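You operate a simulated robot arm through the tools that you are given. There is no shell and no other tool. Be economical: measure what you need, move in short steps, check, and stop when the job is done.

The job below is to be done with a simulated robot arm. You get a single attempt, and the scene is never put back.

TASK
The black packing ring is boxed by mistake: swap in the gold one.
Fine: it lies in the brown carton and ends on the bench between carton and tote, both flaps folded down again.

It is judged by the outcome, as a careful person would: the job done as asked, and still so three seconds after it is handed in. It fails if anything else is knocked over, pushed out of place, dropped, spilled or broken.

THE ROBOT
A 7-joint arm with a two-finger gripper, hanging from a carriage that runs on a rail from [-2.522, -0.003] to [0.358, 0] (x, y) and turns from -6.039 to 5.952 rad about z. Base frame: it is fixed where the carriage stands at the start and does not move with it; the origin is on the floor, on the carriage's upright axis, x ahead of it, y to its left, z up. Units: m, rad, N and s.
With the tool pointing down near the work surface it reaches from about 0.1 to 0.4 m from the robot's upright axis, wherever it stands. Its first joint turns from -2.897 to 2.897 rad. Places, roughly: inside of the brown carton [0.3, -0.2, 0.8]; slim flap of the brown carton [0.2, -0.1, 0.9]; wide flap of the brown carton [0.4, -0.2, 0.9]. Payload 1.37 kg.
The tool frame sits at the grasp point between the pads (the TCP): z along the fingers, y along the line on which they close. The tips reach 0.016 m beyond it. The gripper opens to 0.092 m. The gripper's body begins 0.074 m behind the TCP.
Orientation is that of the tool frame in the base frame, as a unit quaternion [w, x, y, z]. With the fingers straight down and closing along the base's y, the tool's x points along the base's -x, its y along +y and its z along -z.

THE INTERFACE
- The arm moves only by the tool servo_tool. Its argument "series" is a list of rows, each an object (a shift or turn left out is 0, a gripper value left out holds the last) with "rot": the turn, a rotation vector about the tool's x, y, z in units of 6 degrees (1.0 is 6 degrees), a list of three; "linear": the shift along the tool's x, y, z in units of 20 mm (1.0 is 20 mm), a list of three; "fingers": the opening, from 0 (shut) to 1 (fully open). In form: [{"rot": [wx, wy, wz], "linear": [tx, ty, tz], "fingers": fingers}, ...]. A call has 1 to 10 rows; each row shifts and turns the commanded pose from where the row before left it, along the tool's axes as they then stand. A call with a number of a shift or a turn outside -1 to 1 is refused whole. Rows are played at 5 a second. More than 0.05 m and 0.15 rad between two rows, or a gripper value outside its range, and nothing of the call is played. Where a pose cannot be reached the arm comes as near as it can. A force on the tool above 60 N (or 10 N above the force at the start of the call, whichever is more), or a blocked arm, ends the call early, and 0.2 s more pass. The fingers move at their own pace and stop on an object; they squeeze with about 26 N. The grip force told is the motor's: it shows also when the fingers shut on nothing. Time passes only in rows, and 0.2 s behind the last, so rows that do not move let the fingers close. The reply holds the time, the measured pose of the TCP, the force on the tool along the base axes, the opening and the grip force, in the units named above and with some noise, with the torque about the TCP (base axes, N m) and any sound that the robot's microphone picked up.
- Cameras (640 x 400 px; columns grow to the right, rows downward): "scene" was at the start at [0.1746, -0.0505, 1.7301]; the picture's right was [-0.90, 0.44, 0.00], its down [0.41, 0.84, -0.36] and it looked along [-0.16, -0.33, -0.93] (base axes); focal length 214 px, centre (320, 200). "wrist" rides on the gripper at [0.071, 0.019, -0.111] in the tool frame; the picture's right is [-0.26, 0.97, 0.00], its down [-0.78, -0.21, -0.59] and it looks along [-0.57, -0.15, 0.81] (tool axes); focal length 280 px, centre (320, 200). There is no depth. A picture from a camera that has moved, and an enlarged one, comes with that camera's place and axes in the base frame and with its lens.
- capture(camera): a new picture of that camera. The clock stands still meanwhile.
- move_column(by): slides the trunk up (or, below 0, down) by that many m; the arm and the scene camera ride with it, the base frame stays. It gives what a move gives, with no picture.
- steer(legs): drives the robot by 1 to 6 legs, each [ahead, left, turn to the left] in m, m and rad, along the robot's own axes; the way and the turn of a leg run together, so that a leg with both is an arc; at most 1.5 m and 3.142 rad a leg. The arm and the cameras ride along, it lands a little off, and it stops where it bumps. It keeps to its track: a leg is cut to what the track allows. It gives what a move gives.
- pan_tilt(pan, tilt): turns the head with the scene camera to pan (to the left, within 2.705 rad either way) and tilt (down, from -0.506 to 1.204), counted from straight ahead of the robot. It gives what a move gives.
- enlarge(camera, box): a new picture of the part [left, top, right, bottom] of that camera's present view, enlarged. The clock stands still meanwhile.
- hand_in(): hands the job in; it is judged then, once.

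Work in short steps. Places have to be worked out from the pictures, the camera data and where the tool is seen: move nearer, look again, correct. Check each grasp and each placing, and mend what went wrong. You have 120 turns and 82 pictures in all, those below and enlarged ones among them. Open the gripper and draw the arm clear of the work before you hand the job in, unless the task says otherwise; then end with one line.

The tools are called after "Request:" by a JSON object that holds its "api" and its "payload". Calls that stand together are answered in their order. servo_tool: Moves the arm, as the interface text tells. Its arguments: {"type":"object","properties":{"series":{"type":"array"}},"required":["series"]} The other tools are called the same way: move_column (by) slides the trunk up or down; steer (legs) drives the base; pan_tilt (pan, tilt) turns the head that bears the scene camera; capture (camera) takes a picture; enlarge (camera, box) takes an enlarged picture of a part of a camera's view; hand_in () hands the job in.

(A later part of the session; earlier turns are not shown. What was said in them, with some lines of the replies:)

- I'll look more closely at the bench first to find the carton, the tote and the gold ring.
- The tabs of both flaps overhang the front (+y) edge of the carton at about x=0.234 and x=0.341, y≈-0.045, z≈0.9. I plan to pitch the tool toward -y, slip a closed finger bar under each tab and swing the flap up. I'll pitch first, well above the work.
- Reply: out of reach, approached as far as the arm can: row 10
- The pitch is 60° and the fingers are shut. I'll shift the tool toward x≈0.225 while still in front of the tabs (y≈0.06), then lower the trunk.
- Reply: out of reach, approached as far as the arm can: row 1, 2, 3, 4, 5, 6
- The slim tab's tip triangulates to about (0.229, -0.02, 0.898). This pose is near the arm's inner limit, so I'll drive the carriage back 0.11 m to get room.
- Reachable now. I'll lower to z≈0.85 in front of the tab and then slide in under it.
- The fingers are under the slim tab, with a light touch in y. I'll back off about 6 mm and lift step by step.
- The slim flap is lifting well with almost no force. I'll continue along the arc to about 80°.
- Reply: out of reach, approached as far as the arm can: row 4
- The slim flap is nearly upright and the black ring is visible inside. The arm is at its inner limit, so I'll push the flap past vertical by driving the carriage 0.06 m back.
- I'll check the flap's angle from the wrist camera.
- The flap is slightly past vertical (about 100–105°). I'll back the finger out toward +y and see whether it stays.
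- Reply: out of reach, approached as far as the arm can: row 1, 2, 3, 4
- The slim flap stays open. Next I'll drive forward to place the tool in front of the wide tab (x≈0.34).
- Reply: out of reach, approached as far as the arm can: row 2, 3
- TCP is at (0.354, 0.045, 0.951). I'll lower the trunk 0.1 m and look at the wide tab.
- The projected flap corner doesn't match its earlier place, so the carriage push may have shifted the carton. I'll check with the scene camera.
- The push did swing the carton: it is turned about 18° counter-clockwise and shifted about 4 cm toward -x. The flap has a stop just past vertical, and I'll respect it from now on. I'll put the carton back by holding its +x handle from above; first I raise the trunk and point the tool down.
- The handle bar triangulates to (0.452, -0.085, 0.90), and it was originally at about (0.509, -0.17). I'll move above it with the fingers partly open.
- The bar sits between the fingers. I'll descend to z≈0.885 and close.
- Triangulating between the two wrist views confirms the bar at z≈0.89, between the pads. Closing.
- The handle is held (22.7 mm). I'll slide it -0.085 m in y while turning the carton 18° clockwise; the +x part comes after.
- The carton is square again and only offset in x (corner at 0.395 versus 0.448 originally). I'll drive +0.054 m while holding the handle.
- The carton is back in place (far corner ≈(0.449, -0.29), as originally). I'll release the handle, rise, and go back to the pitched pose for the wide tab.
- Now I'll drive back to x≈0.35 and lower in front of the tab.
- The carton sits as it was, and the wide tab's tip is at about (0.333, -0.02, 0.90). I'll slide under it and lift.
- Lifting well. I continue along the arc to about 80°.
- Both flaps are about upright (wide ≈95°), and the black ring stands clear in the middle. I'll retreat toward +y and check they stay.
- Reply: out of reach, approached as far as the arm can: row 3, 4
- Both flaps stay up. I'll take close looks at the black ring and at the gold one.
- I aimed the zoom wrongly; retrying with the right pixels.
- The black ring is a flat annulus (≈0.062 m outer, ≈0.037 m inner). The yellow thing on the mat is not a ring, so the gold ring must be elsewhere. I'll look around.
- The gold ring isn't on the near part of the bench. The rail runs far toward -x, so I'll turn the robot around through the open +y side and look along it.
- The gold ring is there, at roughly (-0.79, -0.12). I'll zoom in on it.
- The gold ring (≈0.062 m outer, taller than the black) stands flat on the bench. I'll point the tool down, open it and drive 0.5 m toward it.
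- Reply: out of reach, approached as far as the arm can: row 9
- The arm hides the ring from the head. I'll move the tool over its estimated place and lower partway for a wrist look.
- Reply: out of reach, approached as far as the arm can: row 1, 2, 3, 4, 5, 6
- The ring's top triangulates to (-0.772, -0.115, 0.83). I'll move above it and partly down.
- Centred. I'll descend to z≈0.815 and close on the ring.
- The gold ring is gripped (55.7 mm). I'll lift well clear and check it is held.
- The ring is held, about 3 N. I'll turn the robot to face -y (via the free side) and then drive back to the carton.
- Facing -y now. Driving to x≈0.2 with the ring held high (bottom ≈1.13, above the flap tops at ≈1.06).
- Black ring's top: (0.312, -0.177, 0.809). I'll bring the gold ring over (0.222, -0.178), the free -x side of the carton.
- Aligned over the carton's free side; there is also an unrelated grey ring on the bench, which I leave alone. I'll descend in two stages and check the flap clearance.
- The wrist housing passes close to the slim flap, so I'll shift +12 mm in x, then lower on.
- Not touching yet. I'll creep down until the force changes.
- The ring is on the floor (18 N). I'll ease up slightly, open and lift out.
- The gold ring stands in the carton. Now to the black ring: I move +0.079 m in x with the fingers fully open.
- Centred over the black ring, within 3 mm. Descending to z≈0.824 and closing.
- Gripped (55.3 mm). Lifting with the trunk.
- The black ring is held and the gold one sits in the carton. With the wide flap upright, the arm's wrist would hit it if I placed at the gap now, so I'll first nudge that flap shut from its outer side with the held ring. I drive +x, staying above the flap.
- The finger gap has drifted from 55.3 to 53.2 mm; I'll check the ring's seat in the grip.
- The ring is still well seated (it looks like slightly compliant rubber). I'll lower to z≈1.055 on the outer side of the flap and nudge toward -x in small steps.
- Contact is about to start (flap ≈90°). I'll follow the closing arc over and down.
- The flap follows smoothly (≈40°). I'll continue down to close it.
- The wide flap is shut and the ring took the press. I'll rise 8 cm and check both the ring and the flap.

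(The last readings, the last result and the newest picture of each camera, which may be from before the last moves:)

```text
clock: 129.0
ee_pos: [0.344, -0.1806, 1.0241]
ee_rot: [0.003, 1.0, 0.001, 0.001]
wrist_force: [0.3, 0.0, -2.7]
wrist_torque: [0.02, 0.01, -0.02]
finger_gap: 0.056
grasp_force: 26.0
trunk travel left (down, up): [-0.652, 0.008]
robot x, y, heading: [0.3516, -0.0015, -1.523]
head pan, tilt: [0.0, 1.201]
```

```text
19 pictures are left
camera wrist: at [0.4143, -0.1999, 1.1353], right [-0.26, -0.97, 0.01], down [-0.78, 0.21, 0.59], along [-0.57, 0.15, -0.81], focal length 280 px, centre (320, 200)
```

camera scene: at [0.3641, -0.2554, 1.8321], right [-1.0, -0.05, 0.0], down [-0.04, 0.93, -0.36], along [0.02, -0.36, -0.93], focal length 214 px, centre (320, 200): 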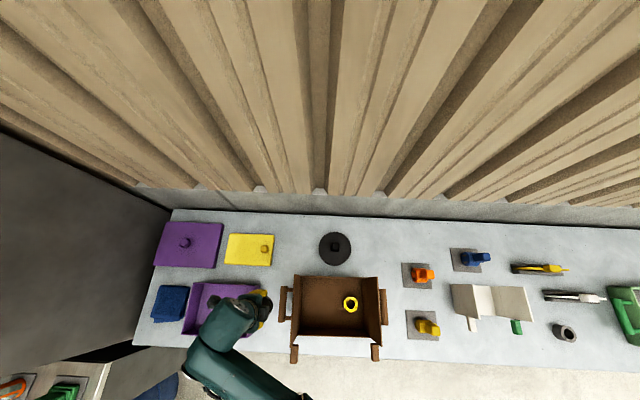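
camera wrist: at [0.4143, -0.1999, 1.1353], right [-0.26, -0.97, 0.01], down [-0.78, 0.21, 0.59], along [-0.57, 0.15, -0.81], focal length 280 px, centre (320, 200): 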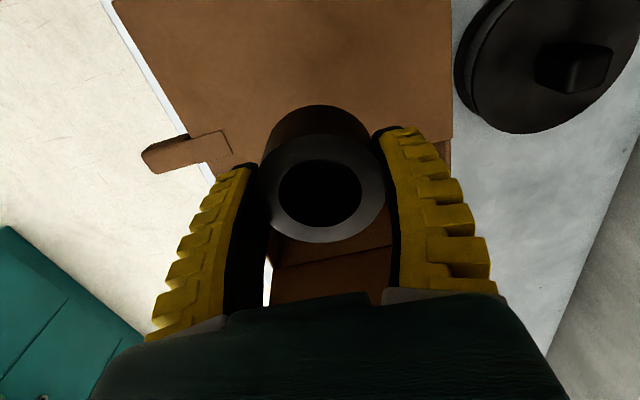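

The flap stays shut and the ring is firm. I'll move to above the gap, around (0.577, -0.135).

Request:
{"api": "servo_tool", "payload": {"series": [{"linear": [1, -0.2, -0.2]}, {"linear": [1, -0.2, -0.2]}, {"linear": [1, -0.2, 0]}, {"linear": [1, -0.2, 0]}, {"linear": [1, -0.2, 0]}, {"linear": [1, -0.2, 0]}, {"linear": [1, -0.2, 0]}, {"linear": [1, -0.2, 0]}, {"linear": [1, -0.2, 0]}, {"linear": [1, -0.2, 0]}]}}

Request:
{"api": "servo_tool", "payload": {"series": [{"linear": [0.8, -0.15, 0]}, {"linear": [0.8, -0.15, 0]}]}}

Request:
{"api": "capture", "payload": {"camera": "wrist"}}

Request:
{"api": "enlarge", "payload": {"camera": "scene", "box": [180, 230, 420, 380]}}

```text
clock: 131.2
ee_pos: [0.5437, -0.1417, 1.0319]
ee_rot: [0.004, 1.0, 0.002, 0.0]
wrist_force: [-0.1, 0.9, -3.8]
wrist_torque: [0.03, 0.02, -0.01]
finger_gap: 0.0558
grasp_force: 25.4
trunk travel left (down, up): [-0.652, 0.008]
robot x, y, heading: [0.3526, -0.0008, -1.525]
head pan, tilt: [0.0, 1.201]
```

```text
clock: 131.8
ee_pos: [0.575, -0.1356, 1.0321]
ee_rot: [0.004, 1.0, 0.002, 0.001]
wrist_force: [-0.3, 0.7, -3.0]
wrist_torque: [-0.01, -0.04, -0.01]
finger_gap: 0.0556
grasp_force: 26.0
trunk travel left (down, up): [-0.652, 0.008]
robot x, y, heading: [0.3512, 0.0028, -1.527]
head pan, tilt: [0.0, 1.201]
```

```text
18 pictures are left
camera wrist: at [0.6451, -0.1539, 1.1438], right [-0.26, -0.97, 0.01], down [-0.78, 0.21, 0.59], along [-0.57, 0.15, -0.81], focal length 280 px, centre (320, 200)
```

wrist: 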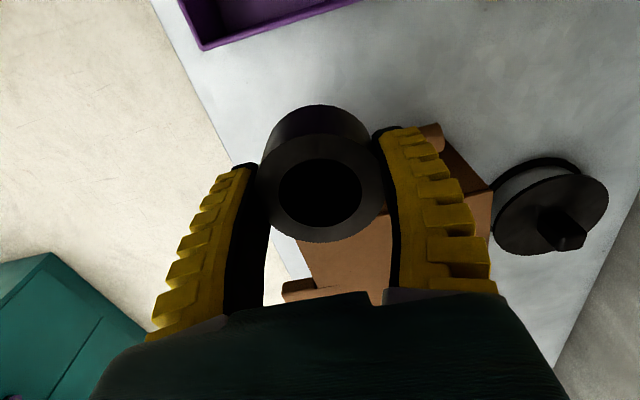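

```text
2.67 times, centred on (300, 305) of scene
camera zoom: at [0.3641, -0.2554, 1.8321], right [-1.0, -0.05, 0.0], down [-0.04, 0.93, -0.36], along [0.02, -0.36, -0.93], focal length 572 px, centre (373, -80)
```

zoom: 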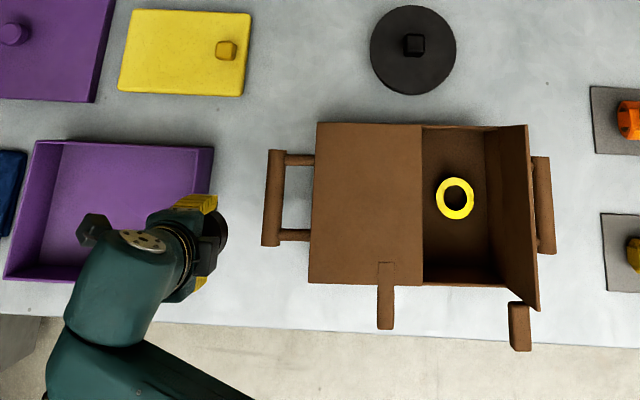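

The gap runs from about x=0.525 (handle) to 0.625 (tote), so TCP x=0.575 is centred. I'll lower with the trunk, then creep to contact.

Request:
{"api": "move_column", "payload": {"by": -0.165}}

Request:
{"api": "servo_tool", "payload": {"series": [{"linear": [0, 0, 0.3]}, {"linear": [0, 0, 0.3]}, {"linear": [0, 0, 0.3]}, {"linear": [0, 0, 0.2]}]}}

Request:
{"api": "servo_tool", "payload": {"series": [{"linear": [0, 0, 0.25]}, {"linear": [0, 0, 0.2]}]}}

```text
clock: 133.7
ee_pos: [0.575, -0.1362, 0.8677]
ee_rot: [0.003, 1.0, 0.002, 0.0]
wrist_force: [-0.3, -0.1, -2.7]
wrist_torque: [0.01, 0.01, -0.02]
finger_gap: 0.056
grasp_force: 25.8
trunk travel left (down, up): [-0.487, 0.173]
robot x, y, heading: [0.3565, -0.0022, -1.519]
head pan, tilt: [0.0, 1.201]
```

```text
clock: 134.7
ee_pos: [0.5752, -0.1361, 0.8449]
ee_rot: [0.003, 1.0, 0.003, 0.001]
wrist_force: [0.0, -1.4, -2.8]
wrist_torque: [0.04, -0.01, 0.02]
finger_gap: 0.0561
grasp_force: 26.5
trunk travel left (down, up): [-0.487, 0.173]
robot x, y, heading: [0.3562, -0.0005, -1.528]
head pan, tilt: [0.0, 1.201]
```

```text
clock: 135.3
ee_pos: [0.5748, -0.1363, 0.8356]
ee_rot: [0.004, 1.0, 0.002, 0.002]
wrist_force: [0.2, 0.6, -2.8]
wrist_torque: [0.03, 0.02, -0.05]
finger_gap: 0.056
grasp_force: 25.9
trunk travel left (down, up): [-0.487, 0.173]
robot x, y, heading: [0.3469, 0.0025, -1.524]
head pan, tilt: [0.0, 1.201]
```

Not touching yet; I continue creeping down.

Request:
{"api": "servo_tool", "payload": {"series": [{"linear": [0, 0, 0.2]}, {"linear": [0, 0, 0.2]}]}}

Request:
{"api": "servo_tool", "payload": {"series": [{"linear": [0, 0, 0.15]}, {"linear": [0, 0, 0.15]}]}}

```text
clock: 135.9
ee_pos: [0.5749, -0.1356, 0.8282]
ee_rot: [0.003, 1.0, 0.001, 0.001]
wrist_force: [0.2, -0.5, -3.5]
wrist_torque: [-0.04, -0.02, 0.02]
finger_gap: 0.0561
grasp_force: 26.2
trunk travel left (down, up): [-0.487, 0.173]
robot x, y, heading: [0.3508, -0.0024, -1.525]
head pan, tilt: [0.0, 1.201]
```

```text
clock: 136.5
ee_pos: [0.5753, -0.1365, 0.8219]
ee_rot: [0.004, 1.0, 0.001, 0.003]
wrist_force: [-0.3, -0.3, -3.1]
wrist_torque: [0.0, 0.0, -0.01]
finger_gap: 0.0558
grasp_force: 25.8
trunk travel left (down, up): [-0.487, 0.173]
robot x, y, heading: [0.3488, -0.0017, -1.523]
head pan, tilt: [0.0, 1.201]
```

Request:
{"api": "servo_tool", "payload": {"series": [{"linear": [0, 0, 0.15]}, {"linear": [0, 0, 0.15]}]}}

Request:
{"api": "servo_tool", "payload": {"series": [{"linear": [0, 0, 0.15]}, {"linear": [0, 0, 0.1]}]}}

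```text
clock: 137.1
ee_pos: [0.576, -0.1372, 0.8167]
ee_rot: [0.004, 1.0, 0.002, 0.001]
wrist_force: [0.4, -0.1, -2.7]
wrist_torque: [-0.01, 0.02, 0.0]
finger_gap: 0.0561
grasp_force: 26.3
trunk travel left (down, up): [-0.487, 0.173]
robot x, y, heading: [0.3537, -0.0006, -1.527]
head pan, tilt: [0.0, 1.201]
```

```text
clock: 137.7
ee_pos: [0.5743, -0.1354, 0.8113]
ee_rot: [0.004, 1.0, 0.002, 0.001]
wrist_force: [-1.0, 0.2, -2.7]
wrist_torque: [0.0, -0.01, 0.03]
finger_gap: 0.0556
grasp_force: 26.3
trunk travel left (down, up): [-0.487, 0.173]
robot x, y, heading: [0.3546, -0.0016, -1.527]
head pan, tilt: [0.0, 1.201]
```

Still hanging free (−2.7 N). I continue carefully; the tips are at ≈0.795.

Request:
{"api": "servo_tool", "payload": {"series": [{"linear": [0, 0, 0.15]}, {"linear": [0, 0, 0.1]}]}}

Request:
{"api": "capture", "payload": {"camera": "wrist"}}

```text
clock: 138.3
ee_pos: [0.5757, -0.1357, 0.8085]
ee_rot: [0.004, 1.0, 0.002, 0.002]
wrist_force: [-6.2, 2.0, 17.9]
wrist_torque: [0.04, 0.01, -0.09]
finger_gap: 0.0563
grasp_force: 26.0
trunk travel left (down, up): [-0.487, 0.173]
robot x, y, heading: [0.3506, -0.0004, -1.523]
head pan, tilt: [0.0, 1.201]
```

```text
16 pictures are left
camera wrist: at [0.6455, -0.1544, 0.9198], right [-0.26, -0.97, 0.01], down [-0.78, 0.21, 0.58], along [-0.57, 0.15, -0.81], focal length 280 px, centre (320, 200)
```

wrist: 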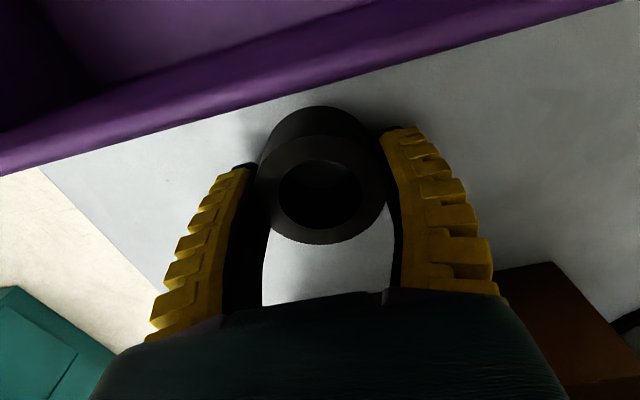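

Contact with the bench at 18 N. I'll ease up, open and rise straight up.

Request:
{"api": "servo_tool", "payload": {"series": [{"linear": [0, 0, -0.15]}, {"fingers": 0.75}, {"fingers": 0.75}, {"linear": [0, 0, -0.5]}, {"linear": [0, 0, -1]}, {"linear": [0, 0, -1]}, {"linear": [0, 0, -1]}, {"linear": [0, 0, -1]}]}}

Request:
{"api": "move_column", "payload": {"by": 0.16}}

Request:
{"api": "capture", "payload": {"camera": "wrist"}}

```text
clock: 140.1
ee_pos: [0.5753, -0.1339, 0.9014]
ee_rot: [0.004, 1.0, 0.001, 0.002]
wrist_force: [-0.2, -0.2, 0.2]
wrist_torque: [-0.03, -0.01, 0.04]
finger_gap: 0.0711
grasp_force: 1.3
trunk travel left (down, up): [-0.487, 0.173]
robot x, y, heading: [0.35, 0.0008, -1.523]
head pan, tilt: [0.0, 1.201]
```

```text
clock: 141.9
ee_pos: [0.5746, -0.1345, 1.0601]
ee_rot: [0.003, 1.0, 0.002, 0.001]
wrist_force: [-0.5, 0.0, 0.3]
wrist_torque: [-0.02, -0.03, 0.01]
finger_gap: 0.0709
grasp_force: 1.4
trunk travel left (down, up): [-0.647, 0.013]
robot x, y, heading: [0.3519, -0.0001, -1.521]
head pan, tilt: [0.0, 1.201]
```

```text
15 pictures are left
camera wrist: at [0.6449, -0.1529, 1.172], right [-0.26, -0.97, 0.01], down [-0.78, 0.21, 0.59], along [-0.57, 0.15, -0.81], focal length 280 px, centre (320, 200)
```

wrist: 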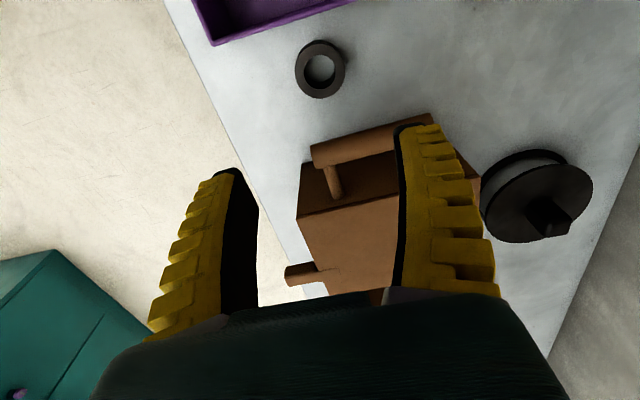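

The black ring stands flat on the bench between carton and tote. Next is the slim flap: I'll shut the fingers, rise, drive to x≈0.12 and bring the tool to the flap's outer (-x) side.

Request:
{"api": "servo_tool", "payload": {"series": [{"linear": [0, -0.1, -1], "fingers": 0}, {"linear": [0, -0.3, -1]}, {"linear": [0, 0, -1]}, {"linear": [0, 0, -0.5]}]}}

Request:
{"api": "steer", "payload": {"legs": [[-0.01, -0.235, 0]]}}

Request:
{"api": "servo_tool", "payload": {"series": [{"linear": [-1, 0.2, 0]}, {"linear": [-1, 0.2, 0]}, {"linear": [-1, 0.2, 0]}, {"linear": [-1, 0.2, 0]}, {"linear": [-1, 0.2, 0]}, {"linear": [-1, 0.2, 0]}, {"linear": [-1, 0.2, 0]}, {"linear": [-1, 0.2, 0]}, {"linear": [-1, 0.2, 0]}, {"linear": [-1, 0.2, 0]}]}}

```text
clock: 142.9
ee_pos: [0.5747, -0.1264, 1.1315]
ee_rot: [0.002, 1.0, 0.002, 0.001]
wrist_force: [0.0, 0.0, 0.4]
wrist_torque: [-0.04, -0.02, 0.02]
finger_gap: 0.0
grasp_force: 26.1
trunk travel left (down, up): [-0.647, 0.013]
robot x, y, heading: [0.352, 0.0019, -1.523]
head pan, tilt: [0.0, 1.201]
```

```text
clock: 144.7
ee_pos: [0.339, -0.1267, 1.1308]
ee_rot: [0.004, 1.0, 0.002, 0.001]
wrist_force: [0.9, -0.5, -0.6]
wrist_torque: [-0.01, 0.04, 0.03]
finger_gap: 0.0001
grasp_force: 26.2
trunk travel left (down, up): [-0.647, 0.013]
robot x, y, heading: [0.1176, -0.0009, -1.529]
head pan, tilt: [0.0, 1.201]
```

```text
clock: 146.9
ee_pos: [0.1389, -0.1672, 1.1311]
ee_rot: [0.004, 1.0, 0.002, 0.002]
wrist_force: [-0.6, -1.1, -0.1]
wrist_torque: [-0.02, -0.05, 0.0]
finger_gap: 0.0001
grasp_force: 26.4
trunk travel left (down, up): [-0.647, 0.013]
robot x, y, heading: [0.1167, -0.002, -1.526]
head pan, tilt: [0.0, 1.201]
```

Continuing to x≈0.085, then I check the view before going down.

Request:
{"api": "servo_tool", "payload": {"series": [{"linear": [-0.9, 0.3, 0]}, {"linear": [-0.9, 0.3, 0]}, {"linear": [-0.9, 0, 0.5]}, {"linear": [0, 0, 1]}]}}

Request:
{"api": "capture", "payload": {"camera": "wrist"}}

Request:
{"api": "capture", "payload": {"camera": "scene"}}

```text
clock: 147.9
ee_pos: [0.0863, -0.1818, 1.1015]
ee_rot: [0.004, 1.0, 0.002, 0.002]
wrist_force: [-0.1, -0.2, 0.9]
wrist_torque: [0.02, 0.0, 0.01]
finger_gap: 0.0
grasp_force: 25.9
trunk travel left (down, up): [-0.647, 0.013]
robot x, y, heading: [0.1191, -0.0011, -1.521]
head pan, tilt: [0.0, 1.201]
```

```text
14 pictures are left
camera wrist: at [0.1566, -0.2006, 1.2124], right [-0.26, -0.97, 0.01], down [-0.78, 0.21, 0.59], along [-0.57, 0.15, -0.81], focal length 280 px, centre (320, 200)
```

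wrist: 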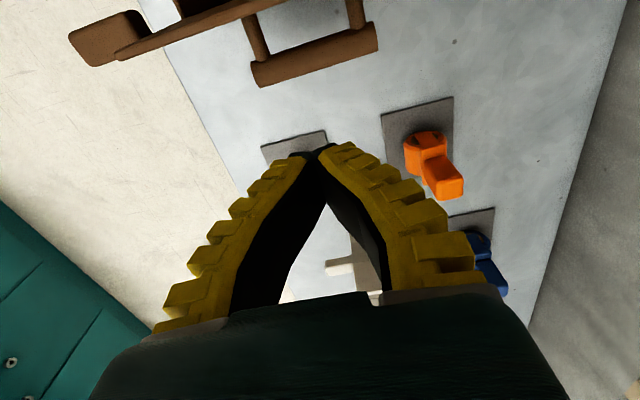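

```text
13 pictures are left
camera scene: at [0.1282, -0.2558, 1.8272], right [-1.0, -0.05, 0.0], down [-0.04, 0.93, -0.36], along [0.02, -0.36, -0.93], focal length 214 px, centre (320, 200)
```

scene: 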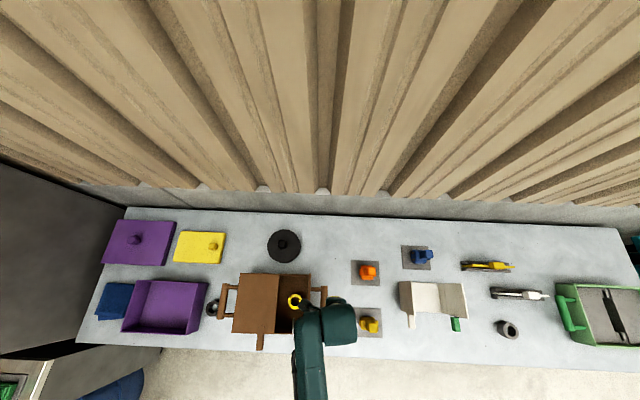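

The flap's top edge is at x≈0.16, ahead of the fingers. I'll go down to z≈1.02 and push along the closing arc.

Request:
{"api": "servo_tool", "payload": {"series": [{"linear": [0, 0, 1]}, {"linear": [0, 0, 1]}, {"linear": [0, 0, 1]}, {"linear": [0, 0, 1]}, {"linear": [0.8, 0, 0]}, {"linear": [0.8, 0, 0]}, {"linear": [0.8, 0, 0]}, {"linear": [0.8, 0, 0]}, {"linear": [0.8, 0, 0]}]}}

Request:
{"api": "capture", "payload": {"camera": "wrist"}}

```text
clock: 149.9
ee_pos: [0.1647, -0.1804, 1.0206]
ee_rot: [0.004, 1.0, 0.001, 0.001]
wrist_force: [0.2, 0.3, 0.5]
wrist_torque: [0.01, 0.01, -0.01]
finger_gap: 0.0001
grasp_force: 26.0
trunk travel left (down, up): [-0.647, 0.013]
robot x, y, heading: [0.1184, 0.0012, -1.526]
head pan, tilt: [0.0, 1.201]
```

```text
12 pictures are left
camera wrist: at [0.2355, -0.1988, 1.1312], right [-0.26, -0.97, 0.01], down [-0.78, 0.21, 0.59], along [-0.57, 0.15, -0.81], focal length 280 px, centre (320, 200)
```

wrist: 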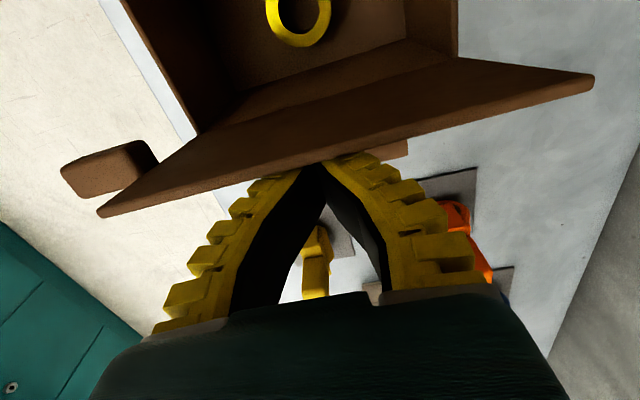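

Contact is made, the fingertips behind the flap. I follow the arc over.

Request:
{"api": "servo_tool", "payload": {"series": [{"linear": [0.95, 0, 0.2]}, {"linear": [0.95, 0, 0.2]}, {"linear": [0.6, 0, 0.35]}, {"linear": [0.6, 0, 0.35]}, {"linear": [0.5, 0, 0.5]}, {"linear": [0.5, 0, 0.5]}]}}

Request:
{"api": "capture", "payload": {"camera": "wrist"}}

```text
clock: 151.3
ee_pos: [0.247, -0.1803, 0.9775]
ee_rot: [0.003, 1.0, 0.0, 0.003]
wrist_force: [-0.4, -0.4, 0.0]
wrist_torque: [-0.01, 0.02, 0.0]
finger_gap: 0.0
grasp_force: 25.8
trunk travel left (down, up): [-0.647, 0.013]
robot x, y, heading: [0.1141, 0.0014, -1.524]
head pan, tilt: [0.0, 1.201]
```

```text
11 pictures are left
camera wrist: at [0.318, -0.1982, 1.0896], right [-0.26, -0.97, 0.01], down [-0.78, 0.21, 0.59], along [-0.57, 0.15, -0.81], focal length 280 px, centre (320, 200)
```

wrist: 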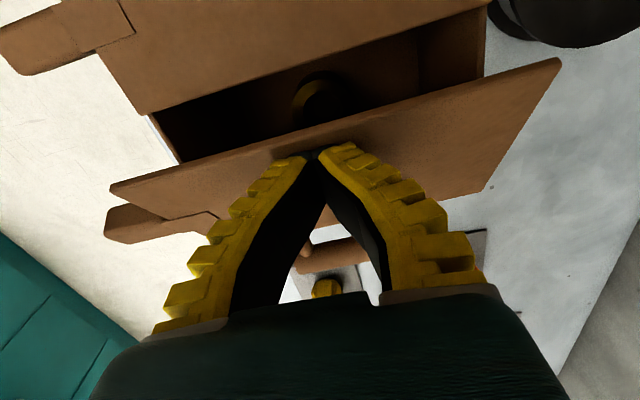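

Flap is at about 30°, with the fingertips on its outer face. I'll press it down the rest of the way.

Request:
{"api": "servo_tool", "payload": {"series": [{"linear": [0.3, 0, 0.6]}, {"linear": [0.3, 0, 0.6]}, {"linear": [0.1, 0, 0.6]}, {"linear": [0, 0, 0.4]}]}}

Request:
{"api": "servo_tool", "payload": {"series": [{"linear": [0, 0, 0.25]}, {"linear": [0, 0, 0.2]}]}}

Request:
{"api": "capture", "payload": {"camera": "wrist"}}

```text
clock: 152.3
ee_pos: [0.2637, -0.1823, 0.933]
ee_rot: [0.003, 1.0, 0.002, 0.001]
wrist_force: [0.8, -0.6, 0.9]
wrist_torque: [0.03, 0.0, -0.01]
finger_gap: 0.0
grasp_force: 25.9
trunk travel left (down, up): [-0.647, 0.013]
robot x, y, heading: [0.1167, -0.0027, -1.52]
head pan, tilt: [0.0, 1.201]
```

```text
clock: 152.9
ee_pos: [0.2621, -0.1817, 0.9262]
ee_rot: [0.004, 1.0, 0.002, 0.002]
wrist_force: [-5.0, 5.3, 25.6]
wrist_torque: [0.1, 0.16, -0.1]
finger_gap: 0.0061
grasp_force: 25.7
trunk travel left (down, up): [-0.647, 0.013]
robot x, y, heading: [0.1166, -0.0005, -1.521]
head pan, tilt: [0.0, 1.201]
```

```text
10 pictures are left
camera wrist: at [0.3326, -0.2004, 1.0379], right [-0.26, -0.97, 0.01], down [-0.78, 0.21, 0.59], along [-0.57, 0.15, -0.81], focal length 280 px, centre (320, 200)
```

wrist: 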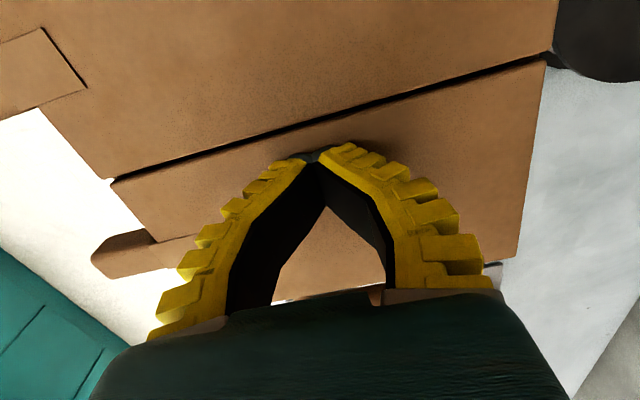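

Both flaps are flush. I'll rise and draw the arm clear toward -x, then inspect the whole scene.

Request:
{"api": "servo_tool", "payload": {"series": [{"linear": [0, 0, -0.5]}, {"linear": [0, 0, -1]}, {"linear": [0, 0, -1]}, {"linear": [0, 0, -1]}, {"linear": [0, 0, -1]}, {"linear": [0, 0, -1]}, {"linear": [0, 0, -1]}, {"linear": [0, 0, -1]}, {"linear": [0, 0, -1]}, {"linear": [0, 0, -1], "fingers": 1}]}}

Request:
{"api": "steer", "payload": {"legs": [[0, -0.3, 0]]}}

Request:
{"api": "capture", "payload": {"camera": "scene"}}

```text
clock: 155.1
ee_pos: [0.261, -0.1811, 1.1149]
ee_rot: [0.004, 1.0, 0.001, 0.002]
wrist_force: [0.8, 0.4, -0.5]
wrist_torque: [0.04, -0.03, -0.02]
finger_gap: 0.0706
grasp_force: 1.3
trunk travel left (down, up): [-0.647, 0.013]
robot x, y, heading: [0.1188, -0.0008, -1.525]
head pan, tilt: [0.0, 1.201]
```

```text
clock: 157.1
ee_pos: [-0.0423, -0.1828, 1.1139]
ee_rot: [0.004, 1.0, -0.004, 0.002]
wrist_force: [0.5, 1.1, -1.0]
wrist_torque: [0.01, -0.01, 0.0]
finger_gap: 0.0919
grasp_force: 0.0
trunk travel left (down, up): [-0.647, 0.013]
robot x, y, heading: [-0.1816, -0.0017, -1.53]
head pan, tilt: [0.0, 1.201]
```

```text
9 pictures are left
camera scene: at [-0.175, -0.2563, 1.8271], right [-1.0, -0.04, 0.0], down [-0.03, 0.93, -0.36], along [0.01, -0.36, -0.93], focal length 214 px, centre (320, 200)
```

scene: 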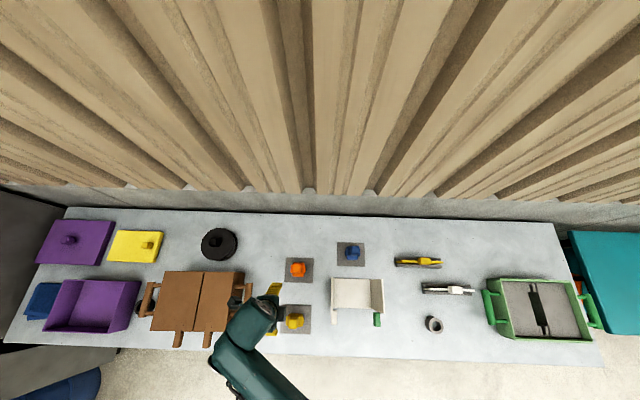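

I'll zoom on the carton and gap for a final check.

Request:
{"api": "enlarge", "payload": {"camera": "scene", "box": [40, 240, 300, 370]}}

```text
2.46 times, centred on (170, 305) of scene
camera zoom: at [-0.175, -0.2563, 1.8271], right [-1.0, -0.04, 0.0], down [-0.03, 0.93, -0.36], along [0.01, -0.36, -0.93], focal length 528 px, centre (689, -58)
```

zoom: 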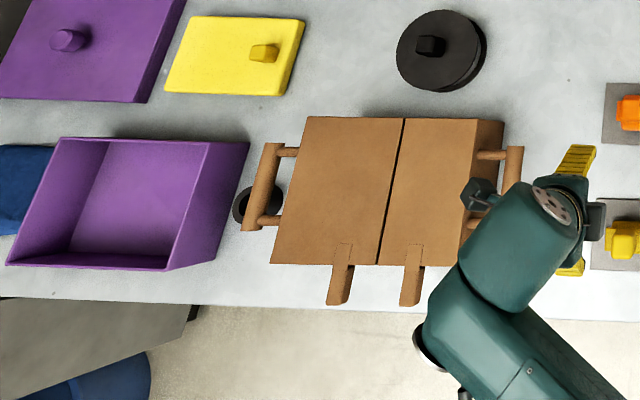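

Both flaps are flush and the carton is in its place. The gold ring is inside, the black ring is on the bench between carton and tote, and the arm is clear with the gripper open. I'm handing in.

Request:
{"api": "hand_in", "payload": {}}

```text
The job is handed in.
```

The swap is done: the gold ring is in the brown carton with both flaps folded down, and the black ring stands on the bench between carton and tote. While opening the slim flap I pushed the carton about 4 cm out of place and turned it about 18°. I moved it back to within about 1 cm of where it started before going on.
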